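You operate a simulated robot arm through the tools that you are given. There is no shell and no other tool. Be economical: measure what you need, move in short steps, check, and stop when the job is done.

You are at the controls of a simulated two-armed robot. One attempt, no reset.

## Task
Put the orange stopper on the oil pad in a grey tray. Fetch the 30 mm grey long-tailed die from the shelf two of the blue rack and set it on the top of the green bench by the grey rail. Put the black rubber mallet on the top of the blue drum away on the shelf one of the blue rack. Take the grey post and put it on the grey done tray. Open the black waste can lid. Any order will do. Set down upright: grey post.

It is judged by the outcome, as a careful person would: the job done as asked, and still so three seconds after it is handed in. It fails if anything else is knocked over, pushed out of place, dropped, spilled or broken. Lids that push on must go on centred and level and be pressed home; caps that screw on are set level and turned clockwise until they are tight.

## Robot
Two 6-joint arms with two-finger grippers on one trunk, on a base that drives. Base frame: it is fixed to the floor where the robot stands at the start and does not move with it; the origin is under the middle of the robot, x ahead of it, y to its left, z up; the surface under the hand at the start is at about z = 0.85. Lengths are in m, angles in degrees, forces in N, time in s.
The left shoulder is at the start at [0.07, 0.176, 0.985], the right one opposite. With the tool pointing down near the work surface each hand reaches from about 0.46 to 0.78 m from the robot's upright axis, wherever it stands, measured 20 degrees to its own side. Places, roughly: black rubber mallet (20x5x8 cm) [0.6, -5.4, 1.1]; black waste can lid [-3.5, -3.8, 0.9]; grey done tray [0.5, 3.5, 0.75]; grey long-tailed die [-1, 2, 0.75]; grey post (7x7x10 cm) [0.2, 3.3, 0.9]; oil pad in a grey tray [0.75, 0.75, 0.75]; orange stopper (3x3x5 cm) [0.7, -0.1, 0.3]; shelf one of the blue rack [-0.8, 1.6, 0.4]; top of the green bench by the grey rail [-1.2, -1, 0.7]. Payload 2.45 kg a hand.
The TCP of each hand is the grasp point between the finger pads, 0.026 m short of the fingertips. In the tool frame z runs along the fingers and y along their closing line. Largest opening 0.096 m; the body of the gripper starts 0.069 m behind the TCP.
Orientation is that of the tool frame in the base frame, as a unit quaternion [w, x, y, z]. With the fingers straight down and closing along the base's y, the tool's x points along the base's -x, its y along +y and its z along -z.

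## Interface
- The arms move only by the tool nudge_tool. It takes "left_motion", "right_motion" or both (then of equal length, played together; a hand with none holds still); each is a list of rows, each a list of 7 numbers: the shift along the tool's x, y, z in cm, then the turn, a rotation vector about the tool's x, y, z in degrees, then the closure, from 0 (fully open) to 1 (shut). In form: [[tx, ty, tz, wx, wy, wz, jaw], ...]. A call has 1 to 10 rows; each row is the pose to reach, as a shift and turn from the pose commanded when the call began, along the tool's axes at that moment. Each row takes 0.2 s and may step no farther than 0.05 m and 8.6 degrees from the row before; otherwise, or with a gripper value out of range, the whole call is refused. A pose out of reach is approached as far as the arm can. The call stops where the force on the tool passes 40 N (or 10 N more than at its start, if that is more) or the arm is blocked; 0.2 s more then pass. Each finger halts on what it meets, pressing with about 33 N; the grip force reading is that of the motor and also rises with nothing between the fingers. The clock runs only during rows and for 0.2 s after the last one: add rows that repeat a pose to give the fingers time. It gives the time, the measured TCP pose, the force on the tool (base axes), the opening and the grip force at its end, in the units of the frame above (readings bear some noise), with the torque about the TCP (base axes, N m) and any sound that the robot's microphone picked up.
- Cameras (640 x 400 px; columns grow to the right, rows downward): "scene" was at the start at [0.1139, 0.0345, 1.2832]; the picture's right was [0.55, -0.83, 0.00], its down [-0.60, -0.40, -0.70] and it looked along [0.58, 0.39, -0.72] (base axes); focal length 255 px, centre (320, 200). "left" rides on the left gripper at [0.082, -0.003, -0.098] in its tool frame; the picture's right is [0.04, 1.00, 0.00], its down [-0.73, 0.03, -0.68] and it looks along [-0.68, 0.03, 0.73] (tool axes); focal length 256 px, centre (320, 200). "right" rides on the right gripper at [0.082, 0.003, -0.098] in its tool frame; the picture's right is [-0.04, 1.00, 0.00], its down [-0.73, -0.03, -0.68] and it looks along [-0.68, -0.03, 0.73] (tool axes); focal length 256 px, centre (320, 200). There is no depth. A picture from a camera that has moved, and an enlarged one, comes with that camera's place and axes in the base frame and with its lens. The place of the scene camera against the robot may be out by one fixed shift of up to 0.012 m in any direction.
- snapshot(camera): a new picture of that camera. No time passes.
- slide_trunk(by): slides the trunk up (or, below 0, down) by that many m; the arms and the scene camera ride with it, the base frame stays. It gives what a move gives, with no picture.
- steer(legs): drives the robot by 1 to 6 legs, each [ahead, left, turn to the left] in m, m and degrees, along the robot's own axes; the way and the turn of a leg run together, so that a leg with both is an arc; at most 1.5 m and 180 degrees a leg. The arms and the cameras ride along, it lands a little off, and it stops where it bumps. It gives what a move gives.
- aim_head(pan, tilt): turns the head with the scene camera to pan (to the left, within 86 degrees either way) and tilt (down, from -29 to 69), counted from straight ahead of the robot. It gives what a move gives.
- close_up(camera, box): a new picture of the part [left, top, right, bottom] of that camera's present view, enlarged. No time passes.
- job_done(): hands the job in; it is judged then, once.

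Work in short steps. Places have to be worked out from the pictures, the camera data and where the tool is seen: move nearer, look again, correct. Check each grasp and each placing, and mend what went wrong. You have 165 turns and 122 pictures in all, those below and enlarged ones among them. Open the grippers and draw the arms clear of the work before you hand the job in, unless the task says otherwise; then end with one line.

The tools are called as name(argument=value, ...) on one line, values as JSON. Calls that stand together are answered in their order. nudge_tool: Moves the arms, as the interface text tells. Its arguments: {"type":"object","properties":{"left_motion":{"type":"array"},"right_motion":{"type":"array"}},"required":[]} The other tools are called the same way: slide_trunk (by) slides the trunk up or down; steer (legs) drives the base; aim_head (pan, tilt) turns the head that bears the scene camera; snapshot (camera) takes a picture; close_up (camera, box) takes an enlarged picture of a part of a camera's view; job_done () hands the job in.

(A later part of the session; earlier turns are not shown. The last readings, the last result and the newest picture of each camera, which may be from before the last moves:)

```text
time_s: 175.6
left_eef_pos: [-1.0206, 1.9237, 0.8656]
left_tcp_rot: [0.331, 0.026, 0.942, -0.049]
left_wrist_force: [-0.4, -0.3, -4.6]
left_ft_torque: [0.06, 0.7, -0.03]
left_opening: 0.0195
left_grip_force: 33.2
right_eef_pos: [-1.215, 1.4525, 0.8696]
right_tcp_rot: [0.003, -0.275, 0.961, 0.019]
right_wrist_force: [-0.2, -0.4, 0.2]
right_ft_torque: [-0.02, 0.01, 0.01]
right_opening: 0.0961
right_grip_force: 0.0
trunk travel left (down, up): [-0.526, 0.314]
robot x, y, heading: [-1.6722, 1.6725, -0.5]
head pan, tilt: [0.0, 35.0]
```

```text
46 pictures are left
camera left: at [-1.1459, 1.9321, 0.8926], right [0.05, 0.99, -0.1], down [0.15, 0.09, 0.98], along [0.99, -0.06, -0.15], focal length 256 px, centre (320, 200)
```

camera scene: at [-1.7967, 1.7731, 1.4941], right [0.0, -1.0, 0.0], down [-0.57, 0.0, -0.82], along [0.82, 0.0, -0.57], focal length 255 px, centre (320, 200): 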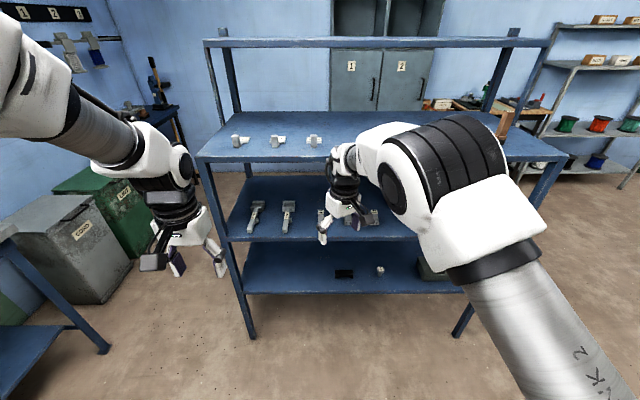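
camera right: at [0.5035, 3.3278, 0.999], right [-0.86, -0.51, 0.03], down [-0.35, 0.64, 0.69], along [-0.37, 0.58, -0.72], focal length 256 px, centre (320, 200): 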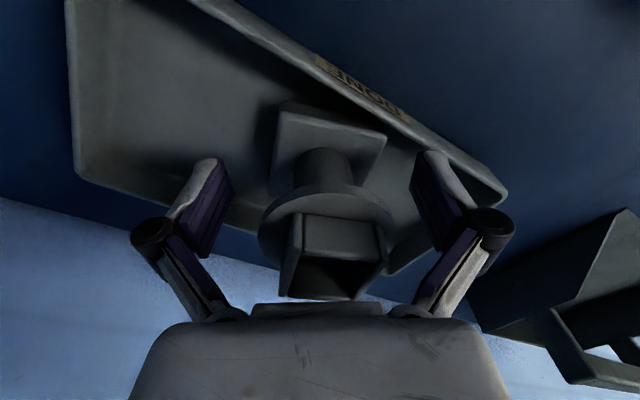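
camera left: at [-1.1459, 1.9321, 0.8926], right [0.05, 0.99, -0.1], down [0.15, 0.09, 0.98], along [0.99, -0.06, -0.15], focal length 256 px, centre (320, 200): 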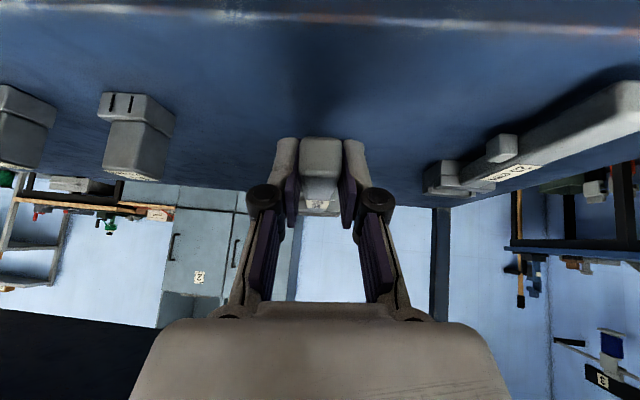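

The die is lifted (≈0.47 kg) and stable. Up 4 cm more, then back out of the rack.

slide_trunk(by=0.04)

steer(legs=[[-0.3, 0, 0]])

aim_head(pan=-60, tilt=25)

snapshot(camera="scene")

snapshot(camera="left")

```text
time_s: 176.4
left_eef_pos: [-1.0214, 1.9229, 0.9065]
left_tcp_rot: [0.332, 0.026, 0.942, -0.048]
left_wrist_force: [1.1, 0.8, -4.2]
left_ft_torque: [0.06, 0.67, 0.0]
left_opening: 0.0199
left_grip_force: 32.6
right_eef_pos: [-1.2148, 1.4526, 0.9102]
right_tcp_rot: [0.003, -0.277, 0.961, 0.018]
right_wrist_force: [0.1, 0.3, -0.2]
right_ft_torque: [0.0, -0.03, -0.05]
right_opening: 0.0959
right_grip_force: 0.1
trunk travel left (down, up): [-0.566, 0.274]
robot x, y, heading: [-1.6688, 1.6742, -0.2]
head pan, tilt: [0.0, 35.0]
```

```text
time_s: 178.5
left_eef_pos: [-1.3257, 1.9268, 0.9072]
left_tcp_rot: [0.332, 0.023, 0.942, -0.047]
left_wrist_force: [-0.1, -0.2, -4.5]
left_ft_torque: [0.02, 0.67, -0.01]
left_opening: 0.0197
left_grip_force: 33.2
right_eef_pos: [-1.518, 1.4545, 0.9108]
right_tcp_rot: [0.003, -0.277, 0.961, 0.019]
right_wrist_force: [0.2, 0.4, 0.4]
right_ft_torque: [0.0, -0.02, -0.02]
right_opening: 0.096
right_grip_force: 0.1
trunk travel left (down, up): [-0.566, 0.274]
robot x, y, heading: [-1.9738, 1.6719, -0.2]
head pan, tilt: [0.0, 35.0]
```

```text
time_s: 179.8
left_eef_pos: [-1.3262, 1.9263, 0.9065]
left_tcp_rot: [0.332, 0.024, 0.942, -0.048]
left_wrist_force: [0.1, -0.2, -4.2]
left_ft_torque: [0.04, 0.66, 0.01]
left_opening: 0.0196
left_grip_force: 33.0
right_eef_pos: [-1.5183, 1.4543, 0.9093]
right_tcp_rot: [0.004, -0.278, 0.96, 0.019]
right_wrist_force: [0.7, 0.0, -0.8]
right_ft_torque: [-0.03, 0.04, 0.0]
right_opening: 0.0957
right_grip_force: 0.1
trunk travel left (down, up): [-0.566, 0.274]
robot x, y, heading: [-1.9703, 1.6689, -0.5]
head pan, tilt: [-60.0, 25.0]
```

```text
45 pictures are left
camera scene: at [-1.8799, 1.5822, 1.4117], right [-0.87, -0.5, 0.0], down [-0.21, 0.37, -0.91], along [0.45, -0.79, -0.42], focal length 255 px, centre (320, 200)
```

scene: 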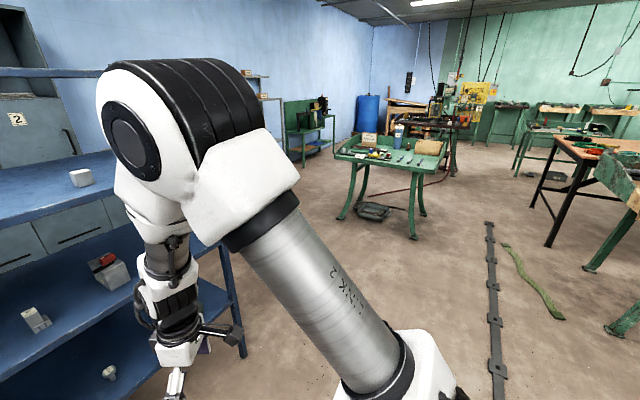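

```text
44 pictures are left
camera left: at [-1.4504, 1.9347, 0.9332], right [0.05, 0.99, -0.1], down [0.15, 0.09, 0.98], along [0.99, -0.06, -0.14], focal length 256 px, centre (320, 200)
```

left: 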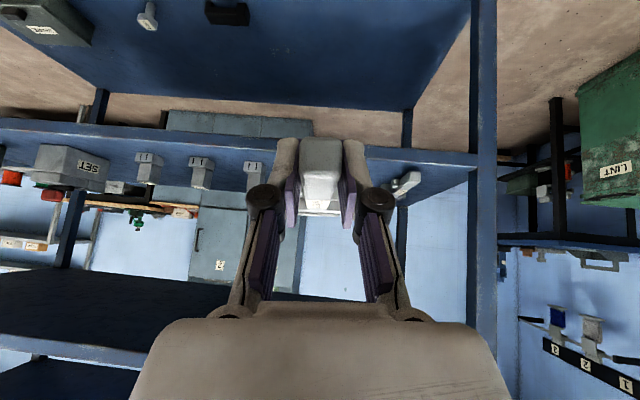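

The green bench is at about (-1.35, -0.7). I'll enlarge it.

close_up(camera="scene", box=[310, 100, 550, 250])

```text
2.67 times, centred on (430, 175) of scene
camera zoom: at [-1.8799, 1.5822, 1.4117], right [-0.87, -0.5, 0.0], down [-0.21, 0.37, -0.91], along [0.45, -0.79, -0.42], focal length 679 px, centre (27, 267)
```

zoom: 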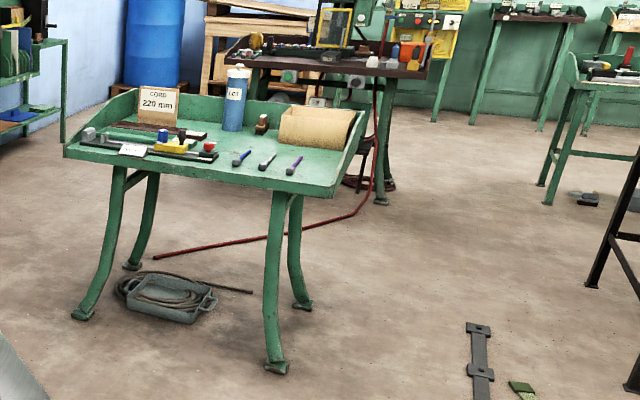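

Bench top is about z 0.71 with x −1.71…−0.74, front at y≈−0.72; the free spot is x≈−1.62 between a pen and the side board. I'll strafe clear of the rack and turn to face the bench.

steer(legs=[[0, -1.3, 0], [0.05, 0, -45], [0, 0, -45]])

aim_head(pan=10, tilt=38)

snapshot(camera="scene")

```text
time_s: 190.4
left_eef_pos: [-1.662, -0.2758, 0.9069]
left_tcp_rot: [0.201, 0.684, 0.648, -0.269]
left_wrist_force: [0.8, -0.2, -4.9]
left_ft_torque: [0.69, -0.03, -0.01]
left_opening: 0.0197
left_grip_force: 33.3
right_eef_pos: [-2.1347, -0.0835, 0.9107]
right_tcp_rot: [0.016, 0.484, 0.875, 0.01]
right_wrist_force: [0.4, -0.1, -0.5]
right_ft_torque: [0.01, 0.03, -0.02]
right_opening: 0.0961
right_grip_force: 0.0
trunk travel left (down, up): [-0.566, 0.274]
robot x, y, heading: [-1.9162, 0.3725, -90.3]
head pan, tilt: [-60.0, 25.0]
```

```text
time_s: 191.8
left_eef_pos: [-1.6616, -0.276, 0.9067]
left_tcp_rot: [0.201, 0.683, 0.648, -0.27]
left_wrist_force: [-0.6, 0.0, -4.2]
left_ft_torque: [0.66, -0.04, -0.01]
left_opening: 0.0198
left_grip_force: 33.4
right_eef_pos: [-2.1338, -0.0829, 0.9096]
right_tcp_rot: [0.016, 0.484, 0.875, 0.01]
right_wrist_force: [0.7, 0.1, 0.0]
right_ft_torque: [0.03, 0.0, 0.01]
right_opening: 0.0961
right_grip_force: 0.1
trunk travel left (down, up): [-0.566, 0.274]
robot x, y, heading: [-1.9163, 0.3758, -90.2]
head pan, tilt: [10.0, 38.0]
```

```text
42 pictures are left
camera scene: at [-1.9043, 0.2258, 1.3914], right [-0.99, -0.17, 0.0], down [-0.1, 0.61, -0.79], along [0.13, -0.78, -0.62], focal length 255 px, centre (320, 200)
```

scene: 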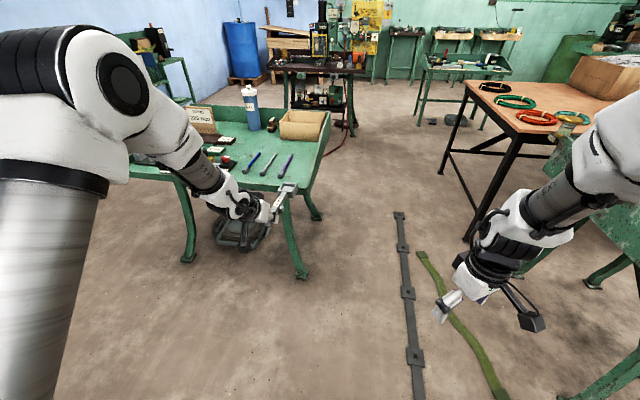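

Placing target: grip point at about (−1.60, −0.78). I'll drive ahead 0.40 with slight left, then re-measure.

steer(legs=[[0.4, 0.06, 0]])

snapshot(camera="left")

snapshot(camera="scene")

```text
time_s: 194.3
left_eef_pos: [-1.6128, -0.6686, 0.9064]
left_tcp_rot: [0.2, 0.687, 0.645, -0.27]
left_wrist_force: [-0.4, -0.8, -5.2]
left_ft_torque: [0.67, -0.06, 0.01]
left_opening: 0.0197
left_grip_force: 32.8
right_eef_pos: [-2.0831, -0.4729, 0.9105]
right_tcp_rot: [0.016, 0.488, 0.873, 0.01]
right_wrist_force: [0.2, -0.6, 0.6]
right_ft_torque: [0.0, -0.03, -0.03]
right_opening: 0.0962
right_grip_force: 0.0
trunk travel left (down, up): [-0.566, 0.274]
robot x, y, heading: [-1.86, -0.0206, -90.6]
head pan, tilt: [10.0, 38.0]
```

```text
41 pictures are left
camera left: at [-1.6029, -0.5446, 0.9332], right [0.99, -0.06, -0.1], down [0.09, -0.15, 0.98], along [-0.07, -0.99, -0.14], focal length 256 px, centre (320, 200)
```

left: 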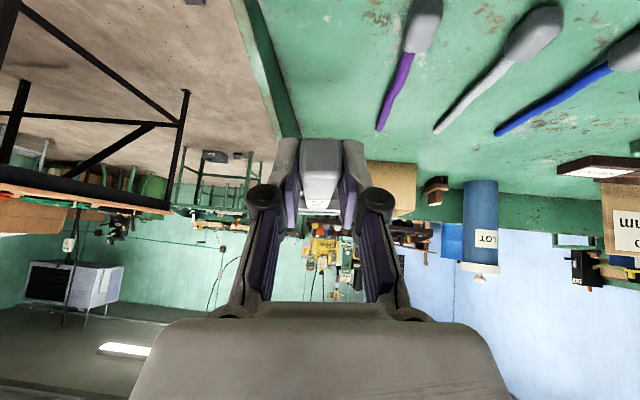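

```text
40 pictures are left
camera scene: at [-1.8504, -0.1656, 1.3914], right [-0.99, -0.16, 0.0], down [-0.1, 0.61, -0.79], along [0.13, -0.78, -0.62], focal length 255 px, centre (320, 200)
```

scene: 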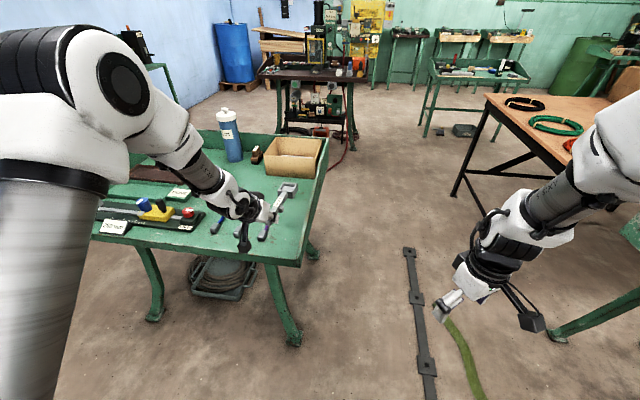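

Free strip is x −1.69…−1.55; the die is lined up at x≈−1.61…−1.635. Ahead 0.107, then lower 12 cm.

steer(legs=[[0.107, 0, 0]])

slide_trunk(by=-0.12)

snapshot(camera="left")

close_up(camera="scene", box=[200, 150, 360, 250])

```text
time_s: 195.5
left_eef_pos: [-1.6144, -0.7776, 0.906]
left_tcp_rot: [0.201, 0.685, 0.646, -0.269]
left_wrist_force: [0.2, 0.3, -4.7]
left_ft_torque: [0.65, -0.08, 0.04]
left_opening: 0.0196
left_grip_force: 32.6
right_eef_pos: [-2.0841, -0.5826, 0.9104]
right_tcp_rot: [0.016, 0.487, 0.873, 0.01]
right_wrist_force: [0.3, -0.3, 0.1]
right_ft_torque: [0.02, 0.0, -0.03]
right_opening: 0.096
right_grip_force: 0.0
trunk travel left (down, up): [-0.566, 0.274]
robot x, y, heading: [-1.8622, -0.1303, -90.5]
head pan, tilt: [10.0, 38.0]
```

```text
time_s: 197.0
left_eef_pos: [-1.6133, -0.7785, 0.7873]
left_tcp_rot: [0.2, 0.686, 0.646, -0.27]
left_wrist_force: [0.3, 0.1, -4.9]
left_ft_torque: [0.65, -0.07, 0.02]
left_opening: 0.0197
left_grip_force: 33.1
right_eef_pos: [-2.0827, -0.5817, 0.791]
right_tcp_rot: [0.017, 0.488, 0.873, 0.01]
right_wrist_force: [-0.5, 0.3, -0.1]
right_ft_torque: [0.01, -0.01, 0.02]
right_opening: 0.096
right_grip_force: 0.0
trunk travel left (down, up): [-0.446, 0.394]
robot x, y, heading: [-1.8595, -0.1285, -90.9]
head pan, tilt: [10.0, 38.0]
```

```text
39 pictures are left
camera left: at [-1.6038, -0.6533, 0.8133], right [0.99, -0.06, -0.1], down [0.09, -0.15, 0.98], along [-0.07, -0.99, -0.14], focal length 256 px, centre (320, 200)
```

left: 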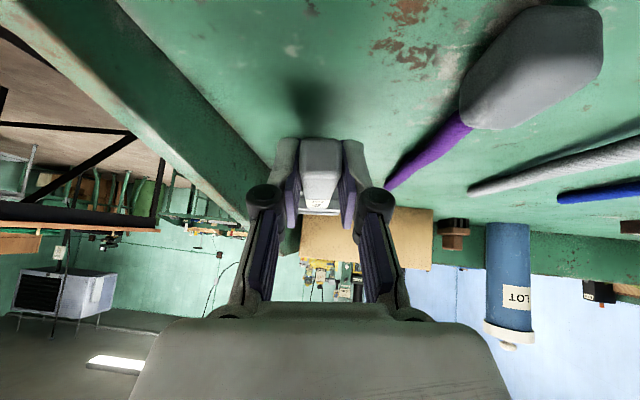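

```text
4.00 times, centred on (280, 200) of scene
camera zoom: at [-1.8516, -0.2746, 1.2715], right [-0.99, -0.16, 0.0], down [-0.1, 0.61, -0.79], along [0.13, -0.78, -0.62], focal length 1018 px, centre (480, 200)
```

zoom: 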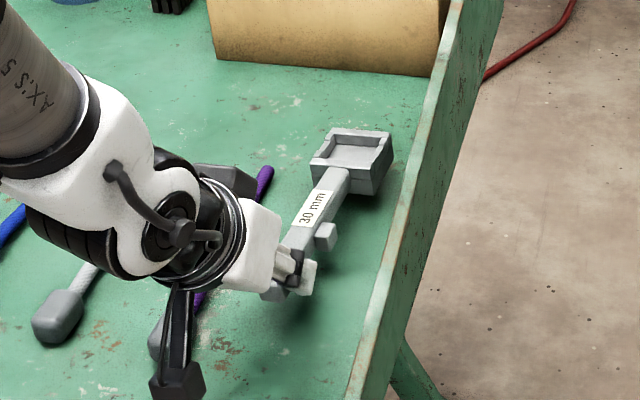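

Good clearance all round. Lower 2 cm, then small steps.

slide_trunk(by=-0.02)

slide_trunk(by=-0.008)

```text
time_s: 197.7
left_eef_pos: [-1.6136, -0.7776, 0.7699]
left_tcp_rot: [0.201, 0.686, 0.645, -0.271]
left_wrist_force: [-0.5, -4.7, 7.7]
left_ft_torque: [-1.13, -0.24, -0.12]
left_opening: 0.0198
left_grip_force: 33.1
right_eef_pos: [-2.0849, -0.5799, 0.7717]
right_tcp_rot: [0.017, 0.487, 0.873, 0.01]
right_wrist_force: [-0.3, 1.1, 0.6]
right_ft_torque: [0.02, 0.01, 0.0]
right_opening: 0.096
right_grip_force: 0.0
trunk travel left (down, up): [-0.426, 0.414]
robot x, y, heading: [-1.8649, -0.1312, -90.9]
head pan, tilt: [10.0, 38.0]
```

```text
time_s: 198.1
left_eef_pos: [-1.6148, -0.7786, 0.7677]
left_tcp_rot: [0.205, 0.685, 0.643, -0.275]
left_wrist_force: [-2.1, 11.7, 17.8]
left_ft_torque: [0.82, -0.33, 0.15]
left_opening: 0.0197
left_grip_force: 33.1
right_eef_pos: [-2.0844, -0.5795, 0.7652]
right_tcp_rot: [0.017, 0.487, 0.873, 0.008]
right_wrist_force: [-0.6, 0.1, -0.2]
right_ft_torque: [-0.01, 0.02, 0.0]
right_opening: 0.0961
right_grip_force: 0.0
trunk travel left (down, up): [-0.42, 0.42]
robot x, y, heading: [-1.8644, -0.1282, -90.6]
head pan, tilt: [10.0, 38.0]
stopped: the force on the tool passed its limit at 44 N (the readings are from after the stop); the commanded pose is now the measured one
```

It is down. Open slowly.

nudge_tool(left_motion=[[0, 0, 0, 0, 0, 0, 0.76], [0, 0, 0, 0, 0, 0, 0.72], [0, 0, 0, 0, 0, 0, 0.66], [0, 0, 0, 0, 0, 0, 0.6], [0, 0, 0, 0, 0, 0, 0.6]])

close_up(camera="scene", box=[200, 150, 360, 250])

```text
time_s: 199.3
left_eef_pos: [-1.6126, -0.7796, 0.7659]
left_tcp_rot: [0.205, 0.684, 0.644, -0.274]
left_wrist_force: [-2.3, -3.9, 7.9]
left_ft_torque: [-0.14, -0.08, -0.05]
left_opening: 0.0386
left_grip_force: 0.1
right_eef_pos: [-2.0834, -0.5805, 0.7644]
right_tcp_rot: [0.017, 0.487, 0.873, 0.01]
right_wrist_force: [-0.2, 0.2, 0.9]
right_ft_torque: [-0.01, 0.01, 0.01]
right_opening: 0.0961
right_grip_force: 0.1
trunk travel left (down, up): [-0.42, 0.42]
robot x, y, heading: [-1.8615, -0.1271, -90.7]
head pan, tilt: [10.0, 38.0]
```

```text
4.00 times, centred on (280, 200) of scene
camera zoom: at [-1.852, -0.2732, 1.2452], right [-0.99, -0.16, 0.0], down [-0.1, 0.61, -0.79], along [0.13, -0.78, -0.62], focal length 1018 px, centre (480, 200)
```

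zoom: 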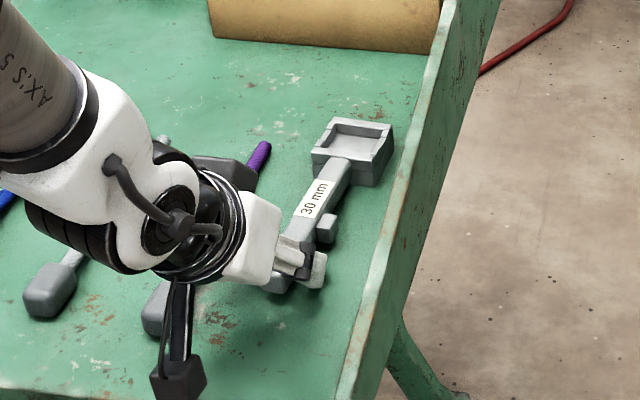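

Released. Raise the trunk 12 cm and confirm the die stays.

slide_trunk(by=0.12)

close_up(camera="scene", box=[200, 150, 360, 250])

```text
time_s: 200.8
left_eef_pos: [-1.6134, -0.7808, 0.8849]
left_tcp_rot: [0.205, 0.684, 0.644, -0.275]
left_wrist_force: [0.5, -0.3, 0.0]
left_ft_torque: [0.01, -0.01, 0.0]
left_opening: 0.0386
left_grip_force: 0.1
right_eef_pos: [-2.0836, -0.5826, 0.8832]
right_tcp_rot: [0.017, 0.487, 0.873, 0.01]
right_wrist_force: [0.4, -0.6, 0.6]
right_ft_torque: [0.0, 0.0, -0.01]
right_opening: 0.096
right_grip_force: 0.0
trunk travel left (down, up): [-0.54, 0.3]
robot x, y, heading: [-1.8608, -0.1261, -90.7]
head pan, tilt: [10.0, 38.0]
```

```text
4.00 times, centred on (280, 200) of scene
camera zoom: at [-1.8517, -0.2743, 1.365], right [-0.99, -0.16, 0.0], down [-0.1, 0.61, -0.79], along [0.13, -0.78, -0.62], focal length 1018 px, centre (480, 200)
```

zoom: 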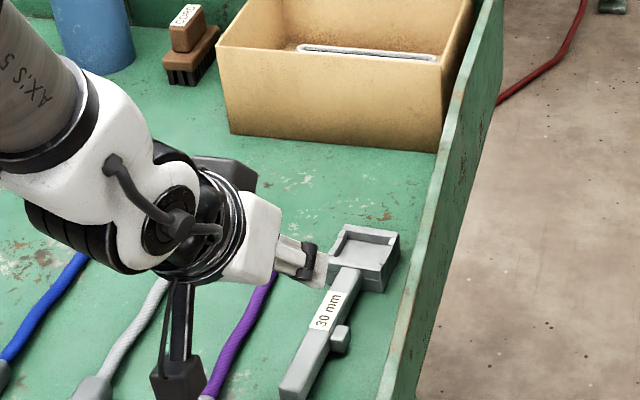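

The die is set on the bench. Next: waste-can lid and mallet. I'll back off and strafe east to look south along the open lane.

steer(legs=[[-0.45, 0, 0], [0, 1.5, 0]])

aim_head(pan=-12, tilt=15)

snapshot(camera="scene")

```text
time_s: 210.6
left_eef_pos: [-0.1269, -0.3811, 0.8865]
left_tcp_rot: [0.2, 0.692, 0.635, -0.277]
left_wrist_force: [0.3, 0.3, -0.8]
left_ft_torque: [-0.01, 0.01, 0.03]
left_opening: 0.0384
left_grip_force: 0.0
right_eef_pos: [-0.5934, -0.17, 0.8846]
right_tcp_rot: [0.017, 0.498, 0.867, 0.009]
right_wrist_force: [-0.8, 0.1, -0.4]
right_ft_torque: [-0.01, 0.01, 0.0]
right_opening: 0.0962
right_grip_force: 0.1
trunk travel left (down, up): [-0.54, 0.3]
robot x, y, heading: [-0.3587, 0.2798, -92.4]
head pan, tilt: [10.0, 38.0]
```

```text
time_s: 211.4
left_eef_pos: [-0.1275, -0.381, 0.8852]
left_tcp_rot: [0.201, 0.692, 0.635, -0.277]
left_wrist_force: [0.1, 0.4, -0.3]
left_ft_torque: [0.02, -0.03, 0.0]
left_opening: 0.0382
left_grip_force: 0.0
right_eef_pos: [-0.5923, -0.169, 0.8842]
right_tcp_rot: [0.016, 0.497, 0.867, 0.011]
right_wrist_force: [-0.8, -0.7, -0.8]
right_ft_torque: [0.01, 0.0, -0.04]
right_opening: 0.0958
right_grip_force: 0.1
trunk travel left (down, up): [-0.54, 0.3]
robot x, y, heading: [-0.3593, 0.2764, -91.9]
head pan, tilt: [-12.0, 15.0]
```

```text
35 pictures are left
camera scene: at [-0.387, 0.1268, 1.4016], right [-0.97, 0.24, 0.0], down [0.06, 0.25, -0.97], along [-0.23, -0.94, -0.26], focal length 255 px, centre (320, 200)
```

scene: 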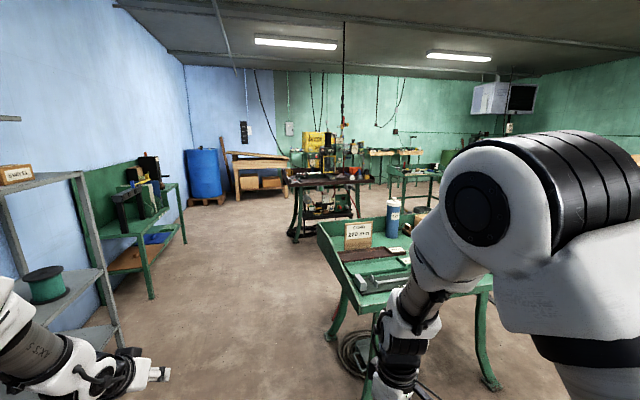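

Lane is clear. Lid first: drive south to y≈-2.1, turn west, go to x≈-1.6 and look.

steer(legs=[[1.2, 0, 2], [1.15, 0, 0], [0, 0, -90], [1.2, 0, 0]])

aim_head(pan=30, tilt=18)

snapshot(camera="scene")

```text
time_s: 232.4
left_eef_pos: [-2.2414, -2.3691, 0.8857]
left_tcp_rot: [-0.043, 0.939, -0.01, -0.34]
left_wrist_force: [0.1, -0.8, -0.3]
left_ft_torque: [-0.02, 0.02, 0.01]
left_opening: 0.0385
left_grip_force: 0.0
right_eef_pos: [-2.0588, -1.8909, 0.8837]
right_tcp_rot: [0.019, 0.956, 0.293, -0.004]
right_wrist_force: [0.5, -0.4, -0.4]
right_ft_torque: [-0.03, -0.02, -0.03]
right_opening: 0.096
right_grip_force: 0.0
trunk travel left (down, up): [-0.54, 0.3]
robot x, y, heading: [-1.5936, -2.093, -178.2]
head pan, tilt: [-12.0, 15.0]
```

```text
time_s: 233.5
left_eef_pos: [-2.2397, -2.3691, 0.8852]
left_tcp_rot: [-0.042, 0.94, -0.01, -0.339]
left_wrist_force: [0.8, -0.7, -0.2]
left_ft_torque: [-0.03, -0.03, 0.01]
left_opening: 0.0383
left_grip_force: 0.0
right_eef_pos: [-2.059, -1.8903, 0.8833]
right_tcp_rot: [0.019, 0.956, 0.292, -0.004]
right_wrist_force: [-0.4, 0.4, -0.1]
right_ft_torque: [0.01, -0.03, -0.01]
right_opening: 0.0961
right_grip_force: 0.1
trunk travel left (down, up): [-0.54, 0.3]
robot x, y, heading: [-1.5985, -2.0956, -178.1]
head pan, tilt: [30.0, 18.0]
```

```text
34 pictures are left
camera scene: at [-1.7309, -2.1556, 1.3968], right [-0.52, 0.85, 0.0], down [0.26, 0.16, -0.95], along [-0.81, -0.5, -0.31], focal length 255 px, centre (320, 200)
```

scene: 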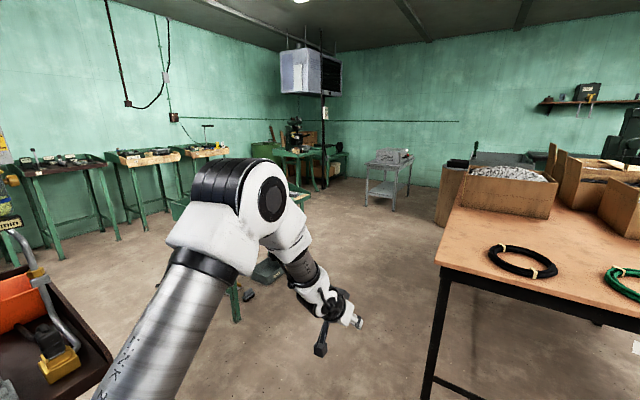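

The can's direction is hidden behind my left arm. I'll move ahead 0.3 and turn 42° left to face it.

steer(legs=[[0.4, 0, 0], [0, 0, 42]])

aim_head(pan=0, tilt=20)

snapshot(camera="scene")

```text
time_s: 238.0
left_eef_pos: [-2.2834, -2.7435, 0.8853]
left_tcp_rot: [0.083, 0.879, 0.333, -0.332]
left_wrist_force: [-0.9, -0.1, 0.1]
left_ft_torque: [0.02, -0.03, 0.0]
left_opening: 0.0386
left_grip_force: 0.0
right_eef_pos: [-2.4762, -2.2706, 0.8842]
right_tcp_rot: [0.019, 0.784, 0.62, 0.003]
right_wrist_force: [0.2, 0.1, -0.3]
right_ft_torque: [0.02, 0.0, -0.04]
right_opening: 0.0959
right_grip_force: 0.0
trunk travel left (down, up): [-0.54, 0.3]
robot x, y, heading: [-1.9994, -2.1066, -135.8]
head pan, tilt: [30.0, 18.0]
```

```text
time_s: 238.9
left_eef_pos: [-2.2851, -2.7445, 0.8849]
left_tcp_rot: [0.084, 0.879, 0.334, -0.331]
left_wrist_force: [0.8, -0.9, 0.2]
left_ft_torque: [-0.02, -0.01, -0.02]
left_opening: 0.0383
left_grip_force: 0.1
right_eef_pos: [-2.4755, -2.2702, 0.8849]
right_tcp_rot: [0.019, 0.784, 0.62, 0.003]
right_wrist_force: [0.0, 0.9, -0.5]
right_ft_torque: [0.04, -0.05, 0.03]
right_opening: 0.0957
right_grip_force: 0.1
trunk travel left (down, up): [-0.54, 0.3]
robot x, y, heading: [-1.9943, -2.1086, -135.7]
head pan, tilt: [0.0, 20.0]
```

```text
33 pictures are left
camera scene: at [-2.1045, -2.2172, 1.3935], right [-0.7, 0.71, 0.0], down [0.24, 0.24, -0.94], along [-0.67, -0.66, -0.34], focal length 255 px, centre (320, 200)
```

scene: 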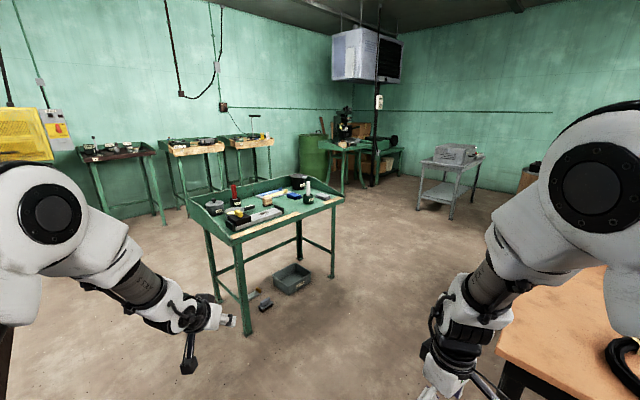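

close_up(camera="scene", box=[180, 155, 360, 265])

```text
3.56 times, centred on (270, 210) of scene
camera zoom: at [-2.1045, -2.2172, 1.3935], right [-0.7, 0.71, 0.0], down [0.24, 0.24, -0.94], along [-0.67, -0.66, -0.34], focal length 905 px, centre (498, 164)
```

zoom: 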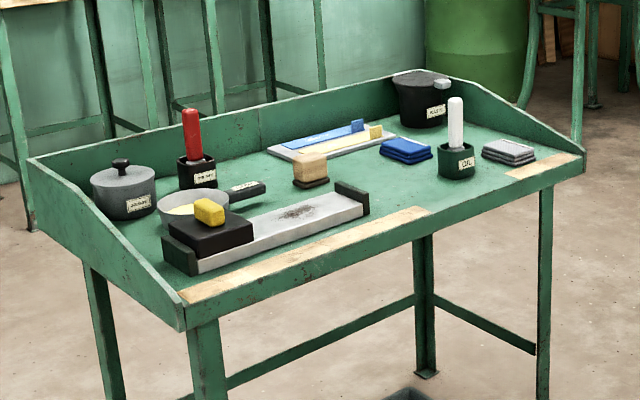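

The WASTE can stands at the bench's back right, about (−3.56, −3.92), its grey tab toward the front at roughly (−3.55, −3.84, 0.82). I'll drive round to face it along −y.

steer(legs=[[0.9, 0, 0], [0, 0, -44], [1.1, 0, 0], [0, 0, 90]])

aim_head(pan=8, tilt=32)

snapshot(camera="scene")

```text
time_s: 255.1
left_eef_pos: [-3.4382, -3.3976, 0.8842]
left_tcp_rot: [0.221, 0.642, 0.686, -0.261]
left_wrist_force: [-0.4, -0.6, -0.6]
left_ft_torque: [-0.01, 0.01, 0.01]
left_opening: 0.0385
left_grip_force: 0.0
right_eef_pos: [-3.9318, -3.2597, 0.8848]
right_tcp_rot: [0.016, 0.429, 0.903, 0.011]
right_wrist_force: [-0.3, -0.5, 0.6]
right_ft_torque: [0.01, 0.0, 0.01]
right_opening: 0.096
right_grip_force: 0.1
trunk travel left (down, up): [-0.54, 0.3]
robot x, y, heading: [-3.7694, -2.7847, -83.1]
head pan, tilt: [0.0, 20.0]
```

```text
time_s: 255.8
left_eef_pos: [-3.4405, -3.3967, 0.8856]
left_tcp_rot: [0.222, 0.641, 0.687, -0.261]
left_wrist_force: [0.5, -0.2, 0.6]
left_ft_torque: [0.01, 0.01, 0.01]
left_opening: 0.0384
left_grip_force: 0.1
right_eef_pos: [-3.931, -3.2595, 0.8837]
right_tcp_rot: [0.015, 0.429, 0.903, 0.011]
right_wrist_force: [-0.3, 0.6, 0.5]
right_ft_torque: [0.0, -0.01, -0.02]
right_opening: 0.0958
right_grip_force: 0.1
trunk travel left (down, up): [-0.54, 0.3]
robot x, y, heading: [-3.7733, -2.7831, -83.2]
head pan, tilt: [8.0, 32.0]
```

```text
31 pictures are left
camera scene: at [-3.7448, -2.9288, 1.3744], right [-0.97, -0.25, 0.0], down [-0.13, 0.51, -0.85], along [0.22, -0.82, -0.53], focal length 255 px, centre (320, 200)
```

scene: 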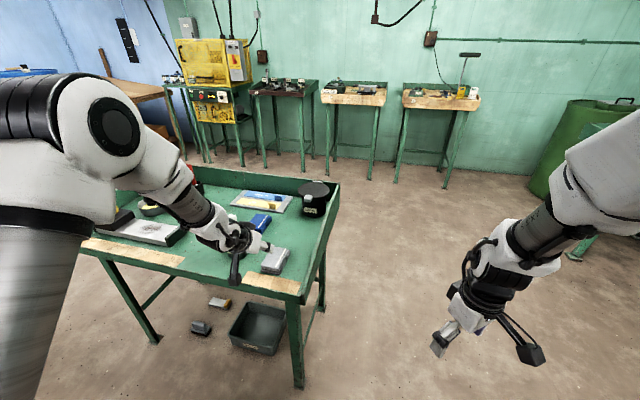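

close_up(camera="scene", box=[270, 160, 366, 220])

snapshot(camera="left")

```text
6.67 times, centred on (318, 190) of scene
camera zoom: at [-3.7448, -2.9288, 1.3744], right [-0.97, -0.25, 0.0], down [-0.13, 0.51, -0.85], along [0.22, -0.82, -0.53], focal length 1697 px, centre (333, 267)
```

zoom: 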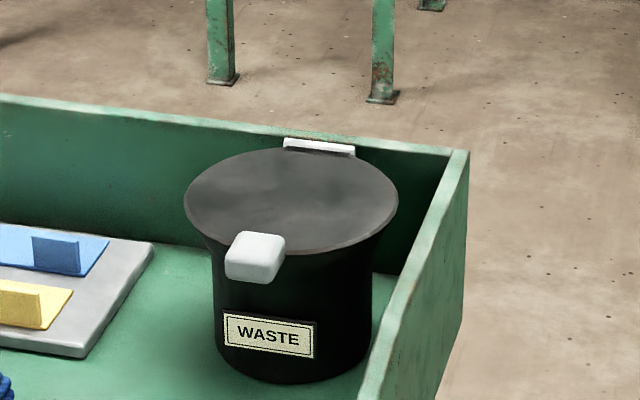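

```text
29 pictures are left
camera left: at [-3.4459, -3.2718, 0.9103], right [0.99, 0.07, -0.1], down [0.11, -0.12, 0.99], along [0.06, -0.99, -0.13], focal length 256 px, centre (320, 200)
```

left: 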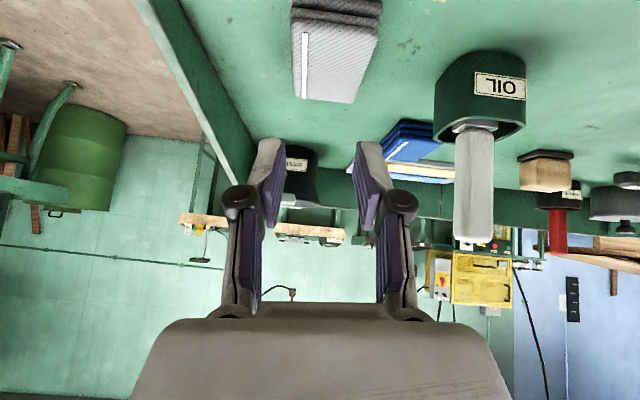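

Triangulated: tab at (−3.478, −3.733, 0.856), hinge at y≈−3.87. I'll raise slightly, drive so the left hand is in front of the tab, and check.

slide_trunk(by=0.03)

steer(legs=[[0.26, -0.075, 0]])

snapshot(camera="left")

```text
time_s: 256.6
left_eef_pos: [-3.4389, -3.3977, 0.915]
left_tcp_rot: [0.221, 0.641, 0.687, -0.26]
left_wrist_force: [-1.0, 0.2, -0.1]
left_ft_torque: [0.02, 0.04, -0.04]
left_opening: 0.0385
left_grip_force: 0.1
right_eef_pos: [-3.9316, -3.2609, 0.9147]
right_tcp_rot: [0.016, 0.429, 0.903, 0.011]
right_wrist_force: [-0.4, -0.4, 0.0]
right_ft_torque: [0.03, 0.0, 0.0]
right_opening: 0.0961
right_grip_force: 0.1
trunk travel left (down, up): [-0.57, 0.27]
robot x, y, heading: [-3.7723, -2.7826, -83.2]
head pan, tilt: [8.0, 32.0]
```

```text
time_s: 258.5
left_eef_pos: [-3.4818, -3.6657, 0.9152]
left_tcp_rot: [0.222, 0.64, 0.688, -0.26]
left_wrist_force: [0.3, -0.6, 0.4]
left_ft_torque: [-0.01, 0.02, 0.0]
left_opening: 0.0383
left_grip_force: 0.1
right_eef_pos: [-3.9738, -3.5309, 0.9142]
right_tcp_rot: [0.015, 0.427, 0.904, 0.011]
right_wrist_force: [0.3, -0.3, 0.2]
right_ft_torque: [-0.01, -0.04, -0.01]
right_opening: 0.096
right_grip_force: 0.0
trunk travel left (down, up): [-0.57, 0.27]
robot x, y, heading: [-3.816, -3.0503, -83.1]
head pan, tilt: [8.0, 32.0]
```

```text
28 pictures are left
camera left: at [-3.4892, -3.5406, 0.9404], right [0.99, 0.08, -0.1], down [0.11, -0.12, 0.99], along [0.06, -0.99, -0.13], focal length 256 px, centre (320, 200)
```

left: 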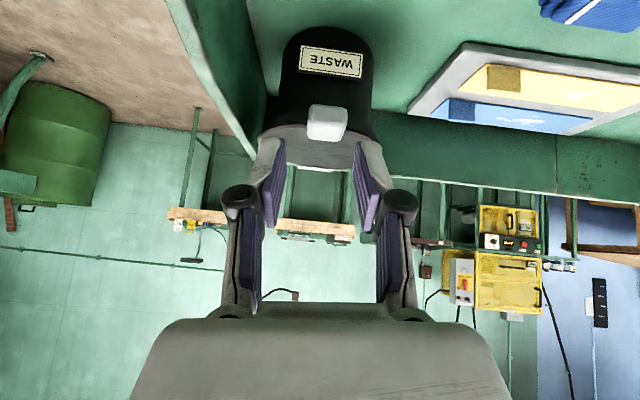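

Tab at (−3.478, −3.735, 0.854) confirmed. I'll advance along the tool axis with the jaw at 58 mm so just the fingertips straddle the tab, then look.

nudge_tool(left_motion=[[-1.4, 0.5, 1, 0, 0, 0, 0.4], [-1.4, 0.5, 4, 0, 0, 0, 0.4], [-1.4, 0.5, 6.5, 0, 0, 0, 0.4], [-1.4, 0.5, 7.5, 0, 0, 0, 0.4], [-1.4, 0.5, 7.5, 0, 0, 0, 0.4]])

snapshot(camera="left")

```text
time_s: 259.7
left_eef_pos: [-3.4781, -3.7248, 0.8678]
left_tcp_rot: [0.222, 0.639, 0.689, -0.26]
left_wrist_force: [0.8, 0.5, -0.2]
left_ft_torque: [0.03, 0.02, -0.03]
left_opening: 0.0574
left_grip_force: 0.0
right_eef_pos: [-3.9746, -3.5304, 0.9135]
right_tcp_rot: [0.015, 0.428, 0.904, 0.011]
right_wrist_force: [-0.6, 0.3, 0.1]
right_ft_torque: [0.02, -0.02, 0.02]
right_opening: 0.0961
right_grip_force: 0.0
trunk travel left (down, up): [-0.57, 0.27]
robot x, y, heading: [-3.8103, -3.0487, -83.2]
head pan, tilt: [8.0, 32.0]
```

```text
27 pictures are left
camera left: at [-3.485, -3.5994, 0.8929], right [0.99, 0.08, -0.1], down [0.11, -0.12, 0.99], along [0.06, -0.99, -0.13], focal length 256 px, centre (320, 200)
```

left: 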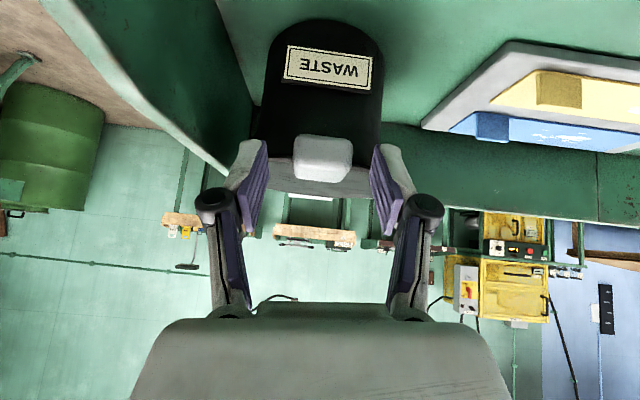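

The tab sits between the fingertips. Close on it.

nudge_tool(left_motion=[[0, 0, 0, 0, 0, 0, 0.6], [0, 0, 0, 0, 0, 0, 0.8], [0, 0, 0, 0, 0, 0, 0.9], [0, 0, 0, 0, 0, 0, 0.9]])

```text
time_s: 260.7
left_eef_pos: [-3.4776, -3.724, 0.8674]
left_tcp_rot: [0.222, 0.64, 0.687, -0.261]
left_wrist_force: [4.1, 0.8, 0.3]
left_ft_torque: [0.05, -0.98, -0.89]
left_opening: 0.0313
left_grip_force: 44.9
right_eef_pos: [-3.9748, -3.5304, 0.9145]
right_tcp_rot: [0.015, 0.427, 0.904, 0.011]
right_wrist_force: [0.5, 0.7, -0.4]
right_ft_torque: [-0.01, -0.01, -0.04]
right_opening: 0.0961
right_grip_force: 0.1
trunk travel left (down, up): [-0.57, 0.27]
robot x, y, heading: [-3.8151, -3.0536, -82.8]
head pan, tilt: [8.0, 32.0]
```

Gripped (31 mm). Lift along the hinge arc to ~30° first.

nudge_tool(left_motion=[[-1.0, -0.1, -0.9, 0, 0, 0, 0.9], [-2.03, -0.2, -1.74, 0, 0, 0, 0.9], [-3.6, -0.35, -2.6, 0, 0, 0, 0.9], [-5.2, -0.5, -3.4, 0, 0, 0, 0.9]])

snapshot(camera="left")

```text
time_s: 261.7
left_eef_pos: [-3.478, -3.7423, 0.9292]
left_tcp_rot: [0.223, 0.64, 0.688, -0.259]
left_wrist_force: [2.1, 9.6, -6.1]
left_ft_torque: [1.52, -0.9, -0.56]
left_opening: 0.0309
left_grip_force: 45.3
right_eef_pos: [-3.9742, -3.5305, 0.9134]
right_tcp_rot: [0.015, 0.427, 0.904, 0.01]
right_wrist_force: [-0.2, 0.7, -0.5]
right_ft_torque: [-0.01, -0.02, -0.02]
right_opening: 0.0959
right_grip_force: 0.0
trunk travel left (down, up): [-0.57, 0.27]
robot x, y, heading: [-3.8143, -3.0506, -82.9]
head pan, tilt: [8.0, 32.0]
```

```text
26 pictures are left
camera left: at [-3.4839, -3.6162, 0.9538], right [0.99, 0.07, -0.1], down [0.11, -0.12, 0.99], along [0.06, -0.99, -0.13], focal length 256 px, centre (320, 200)
```

left: 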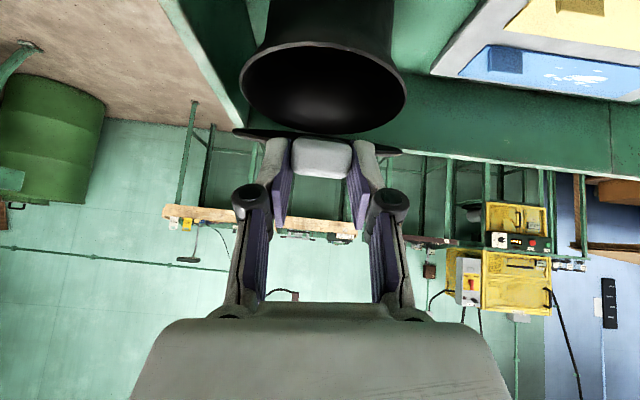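

Lid is coming up (~30°). Continue the arc to ~100°.

nudge_tool(left_motion=[[-1.7, -0.15, -0.45, 0, 0, 0, 0.9], [-3.48, -0.3, -0.76, 0, 0, 0, 0.9], [-5.25, -0.45, -0.75, 0, 0, 0, 0.9], [-7.04, -0.58, -0.61, 0, 0, 0, 0.9], [-8.8, -0.7, -0.1, 0, 0, 0, 0.9], [-10.45, -0.82, 0.47, 0, 0, 0, 0.9]])

snapshot(camera="left")

```text
time_s: 263.1
left_eef_pos: [-3.4772, -3.8243, 0.9952]
left_tcp_rot: [0.224, 0.639, 0.687, -0.262]
left_wrist_force: [6.7, 7.9, 10.3]
left_ft_torque: [0.44, -1.42, 0.6]
left_opening: 0.0304
left_grip_force: 44.9
right_eef_pos: [-3.9755, -3.5277, 0.9153]
right_tcp_rot: [0.016, 0.428, 0.904, 0.01]
right_wrist_force: [0.6, -0.2, 0.0]
right_ft_torque: [0.01, -0.02, -0.04]
right_opening: 0.0961
right_grip_force: 0.0
trunk travel left (down, up): [-0.57, 0.27]
robot x, y, heading: [-3.8139, -3.051, -82.8]
head pan, tilt: [8.0, 32.0]
```

```text
25 pictures are left
camera left: at [-3.4839, -3.6994, 1.0199], right [0.99, 0.08, -0.1], down [0.11, -0.12, 0.99], along [0.06, -0.99, -0.13], focal length 256 px, centre (320, 200)
```

left: 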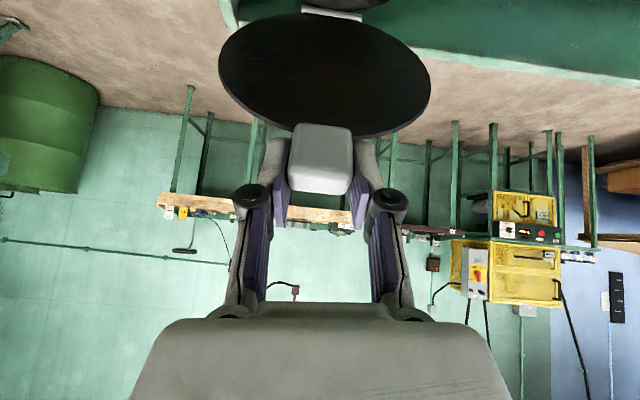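

Lid is at about 75°. Continue past vertical to ~105°.

nudge_tool(left_motion=[[-1.6, -0.1, 0.95, 0, 0, 0, 0.9], [-3.0, -0.2, 1.92, 0, 0, 0, 0.9], [-4.0, -0.25, 2.8, 0, 0, 0, 0.9], [-4.8, -0.27, 3.7, 0, 0, 0, 0.9], [-5.4, -0.28, 4.7, 0, 0, 0, 0.9]])

snapshot(camera="left")

```text
time_s: 264.3
left_eef_pos: [-3.4772, -3.8958, 0.9959]
left_tcp_rot: [0.225, 0.639, 0.687, -0.263]
left_wrist_force: [3.0, 0.3, 23.3]
left_ft_torque: [0.48, -0.96, 0.17]
left_opening: 0.0302
left_grip_force: 45.5
right_eef_pos: [-3.9758, -3.5283, 0.9162]
right_tcp_rot: [0.017, 0.428, 0.904, 0.009]
right_wrist_force: [-0.1, -0.3, 0.2]
right_ft_torque: [0.05, -0.04, 0.0]
right_opening: 0.0961
right_grip_force: 0.1
trunk travel left (down, up): [-0.57, 0.27]
robot x, y, heading: [-3.8149, -3.0535, -83.1]
head pan, tilt: [8.0, 32.0]
```

```text
24 pictures are left
camera left: at [-3.4844, -3.7703, 1.0196], right [0.99, 0.08, -0.1], down [0.11, -0.12, 0.99], along [0.06, -0.99, -0.12], focal length 256 px, centre (320, 200)
```

left: 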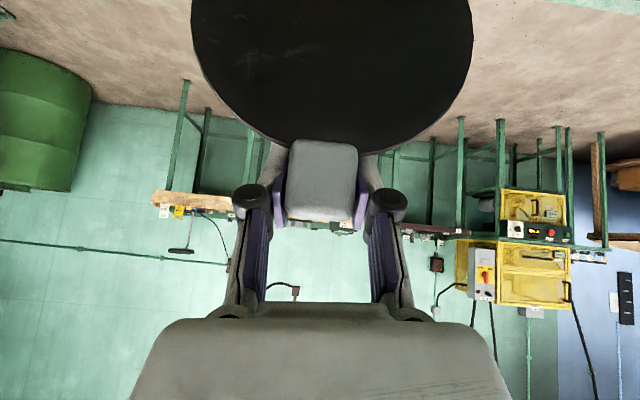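

Lid is ~105° open. Release and retreat along the tool axis, then look.

nudge_tool(left_motion=[[0, 0, 0, 0, 0, 0, 0.6], [0, 0, 0, 0, 0, 0, 0.4], [0, 0, -3, 0, 0, 0, 0.4], [1, 0, -7, 0, 0, 0, 0.4], [2, 0, -11, 0, 0, 0, 0.4]])

snapshot(camera="left")

```text
time_s: 265.5
left_eef_pos: [-3.4745, -3.8092, 1.0613]
left_tcp_rot: [0.222, 0.64, 0.688, -0.26]
left_wrist_force: [0.5, 0.6, 0.1]
left_ft_torque: [-0.04, 0.0, 0.04]
left_opening: 0.0575
left_grip_force: 0.0
right_eef_pos: [-3.9745, -3.5299, 0.9153]
right_tcp_rot: [0.016, 0.427, 0.904, 0.01]
right_wrist_force: [-0.1, 0.7, 0.1]
right_ft_torque: [-0.01, -0.02, -0.03]
right_opening: 0.0963
right_grip_force: 0.1
trunk travel left (down, up): [-0.57, 0.27]
robot x, y, heading: [-3.8109, -3.0523, -83.1]
head pan, tilt: [8.0, 32.0]
```

```text
23 pictures are left
camera left: at [-3.4803, -3.6849, 1.0859], right [0.99, 0.08, -0.1], down [0.11, -0.12, 0.99], along [0.06, -0.99, -0.13], focal length 256 px, centre (320, 200)
```

left: 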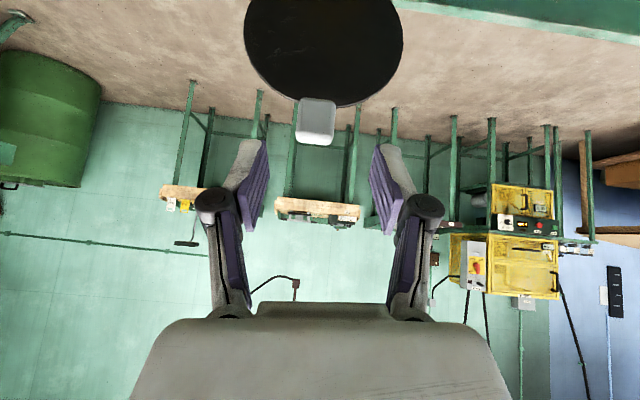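

The lid stays open. Now the mallet: tuck the left arm and drive back east via the lane.

steer(legs=[[-0.35, 0, 0], [0, 0, 83], [1.2, 0, 0], [1.0, 0.5, 0], [1.3, 0, 0], [0, 0, -90]])

nudge_tool(left_motion=[[2.9, 0, -2.4, 0, 0, 0, 0.4], [5.8, 0, -4.8, 0, 0, 0, 0.4], [8.7, 0, -7.2, 0, 0, 0, 0.4], [11.5, 0, -9.6, 0, 0, 0, 0.4]])

aim_head(pan=5, tilt=10)

snapshot(camera="scene")

```text
time_s: 292.4
left_eef_pos: [-0.0697, -2.8595, 1.0598]
left_tcp_rot: [0.213, 0.662, 0.666, -0.268]
left_wrist_force: [0.3, -0.2, 0.3]
left_ft_torque: [-0.02, 0.02, -0.01]
left_opening: 0.0577
left_grip_force: 0.1
right_eef_pos: [-0.5499, -2.5462, 0.9137]
right_tcp_rot: [0.016, 0.457, 0.889, 0.011]
right_wrist_force: [0.7, -0.3, -0.5]
right_ft_torque: [0.01, 0.0, 0.03]
right_opening: 0.0959
right_grip_force: 0.0
trunk travel left (down, up): [-0.57, 0.27]
robot x, y, heading: [-0.3625, -2.0816, -86.9]
head pan, tilt: [8.0, 32.0]
```

```text
time_s: 293.4
left_eef_pos: [-0.0665, -2.7066, 1.0637]
left_tcp_rot: [0.214, 0.662, 0.666, -0.268]
left_wrist_force: [-0.1, 0.9, -0.1]
left_ft_torque: [0.02, -0.01, 0.02]
left_opening: 0.0576
left_grip_force: 0.1
right_eef_pos: [-0.5523, -2.5434, 0.914]
right_tcp_rot: [0.017, 0.458, 0.889, 0.009]
right_wrist_force: [0.7, 0.6, -0.3]
right_ft_torque: [-0.05, 0.0, -0.02]
right_opening: 0.0958
right_grip_force: 0.0
trunk travel left (down, up): [-0.57, 0.27]
robot x, y, heading: [-0.3601, -2.0801, -86.9]
head pan, tilt: [8.0, 32.0]
```

```text
time_s: 294.3
left_eef_pos: [-0.0663, -2.7081, 1.0629]
left_tcp_rot: [0.214, 0.662, 0.666, -0.267]
left_wrist_force: [-0.1, -0.7, 0.3]
left_ft_torque: [-0.01, 0.02, -0.02]
left_opening: 0.0576
left_grip_force: 0.0
right_eef_pos: [-0.5512, -2.5449, 0.913]
right_tcp_rot: [0.016, 0.457, 0.889, 0.011]
right_wrist_force: [0.5, 0.1, 0.3]
right_ft_torque: [0.0, 0.04, -0.02]
right_opening: 0.096
right_grip_force: 0.1
trunk travel left (down, up): [-0.57, 0.27]
robot x, y, heading: [-0.3589, -2.0785, -86.9]
head pan, tilt: [5.0, 10.0]
```

```text
22 pictures are left
camera scene: at [-0.3473, -2.2312, 1.4397], right [-0.99, -0.14, 0.0], down [-0.02, 0.17, -0.98], along [0.14, -0.97, -0.17], focal length 255 px, centre (320, 200)
```

scene: 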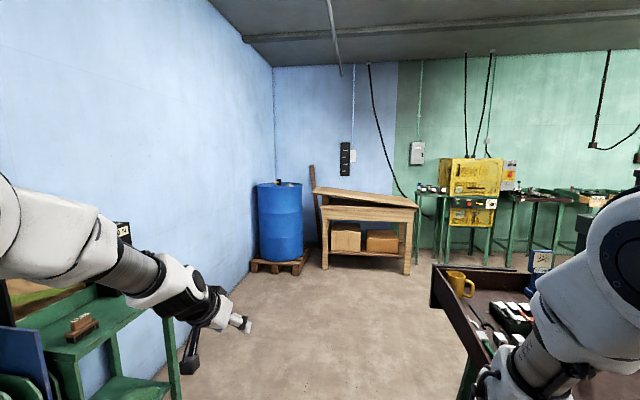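

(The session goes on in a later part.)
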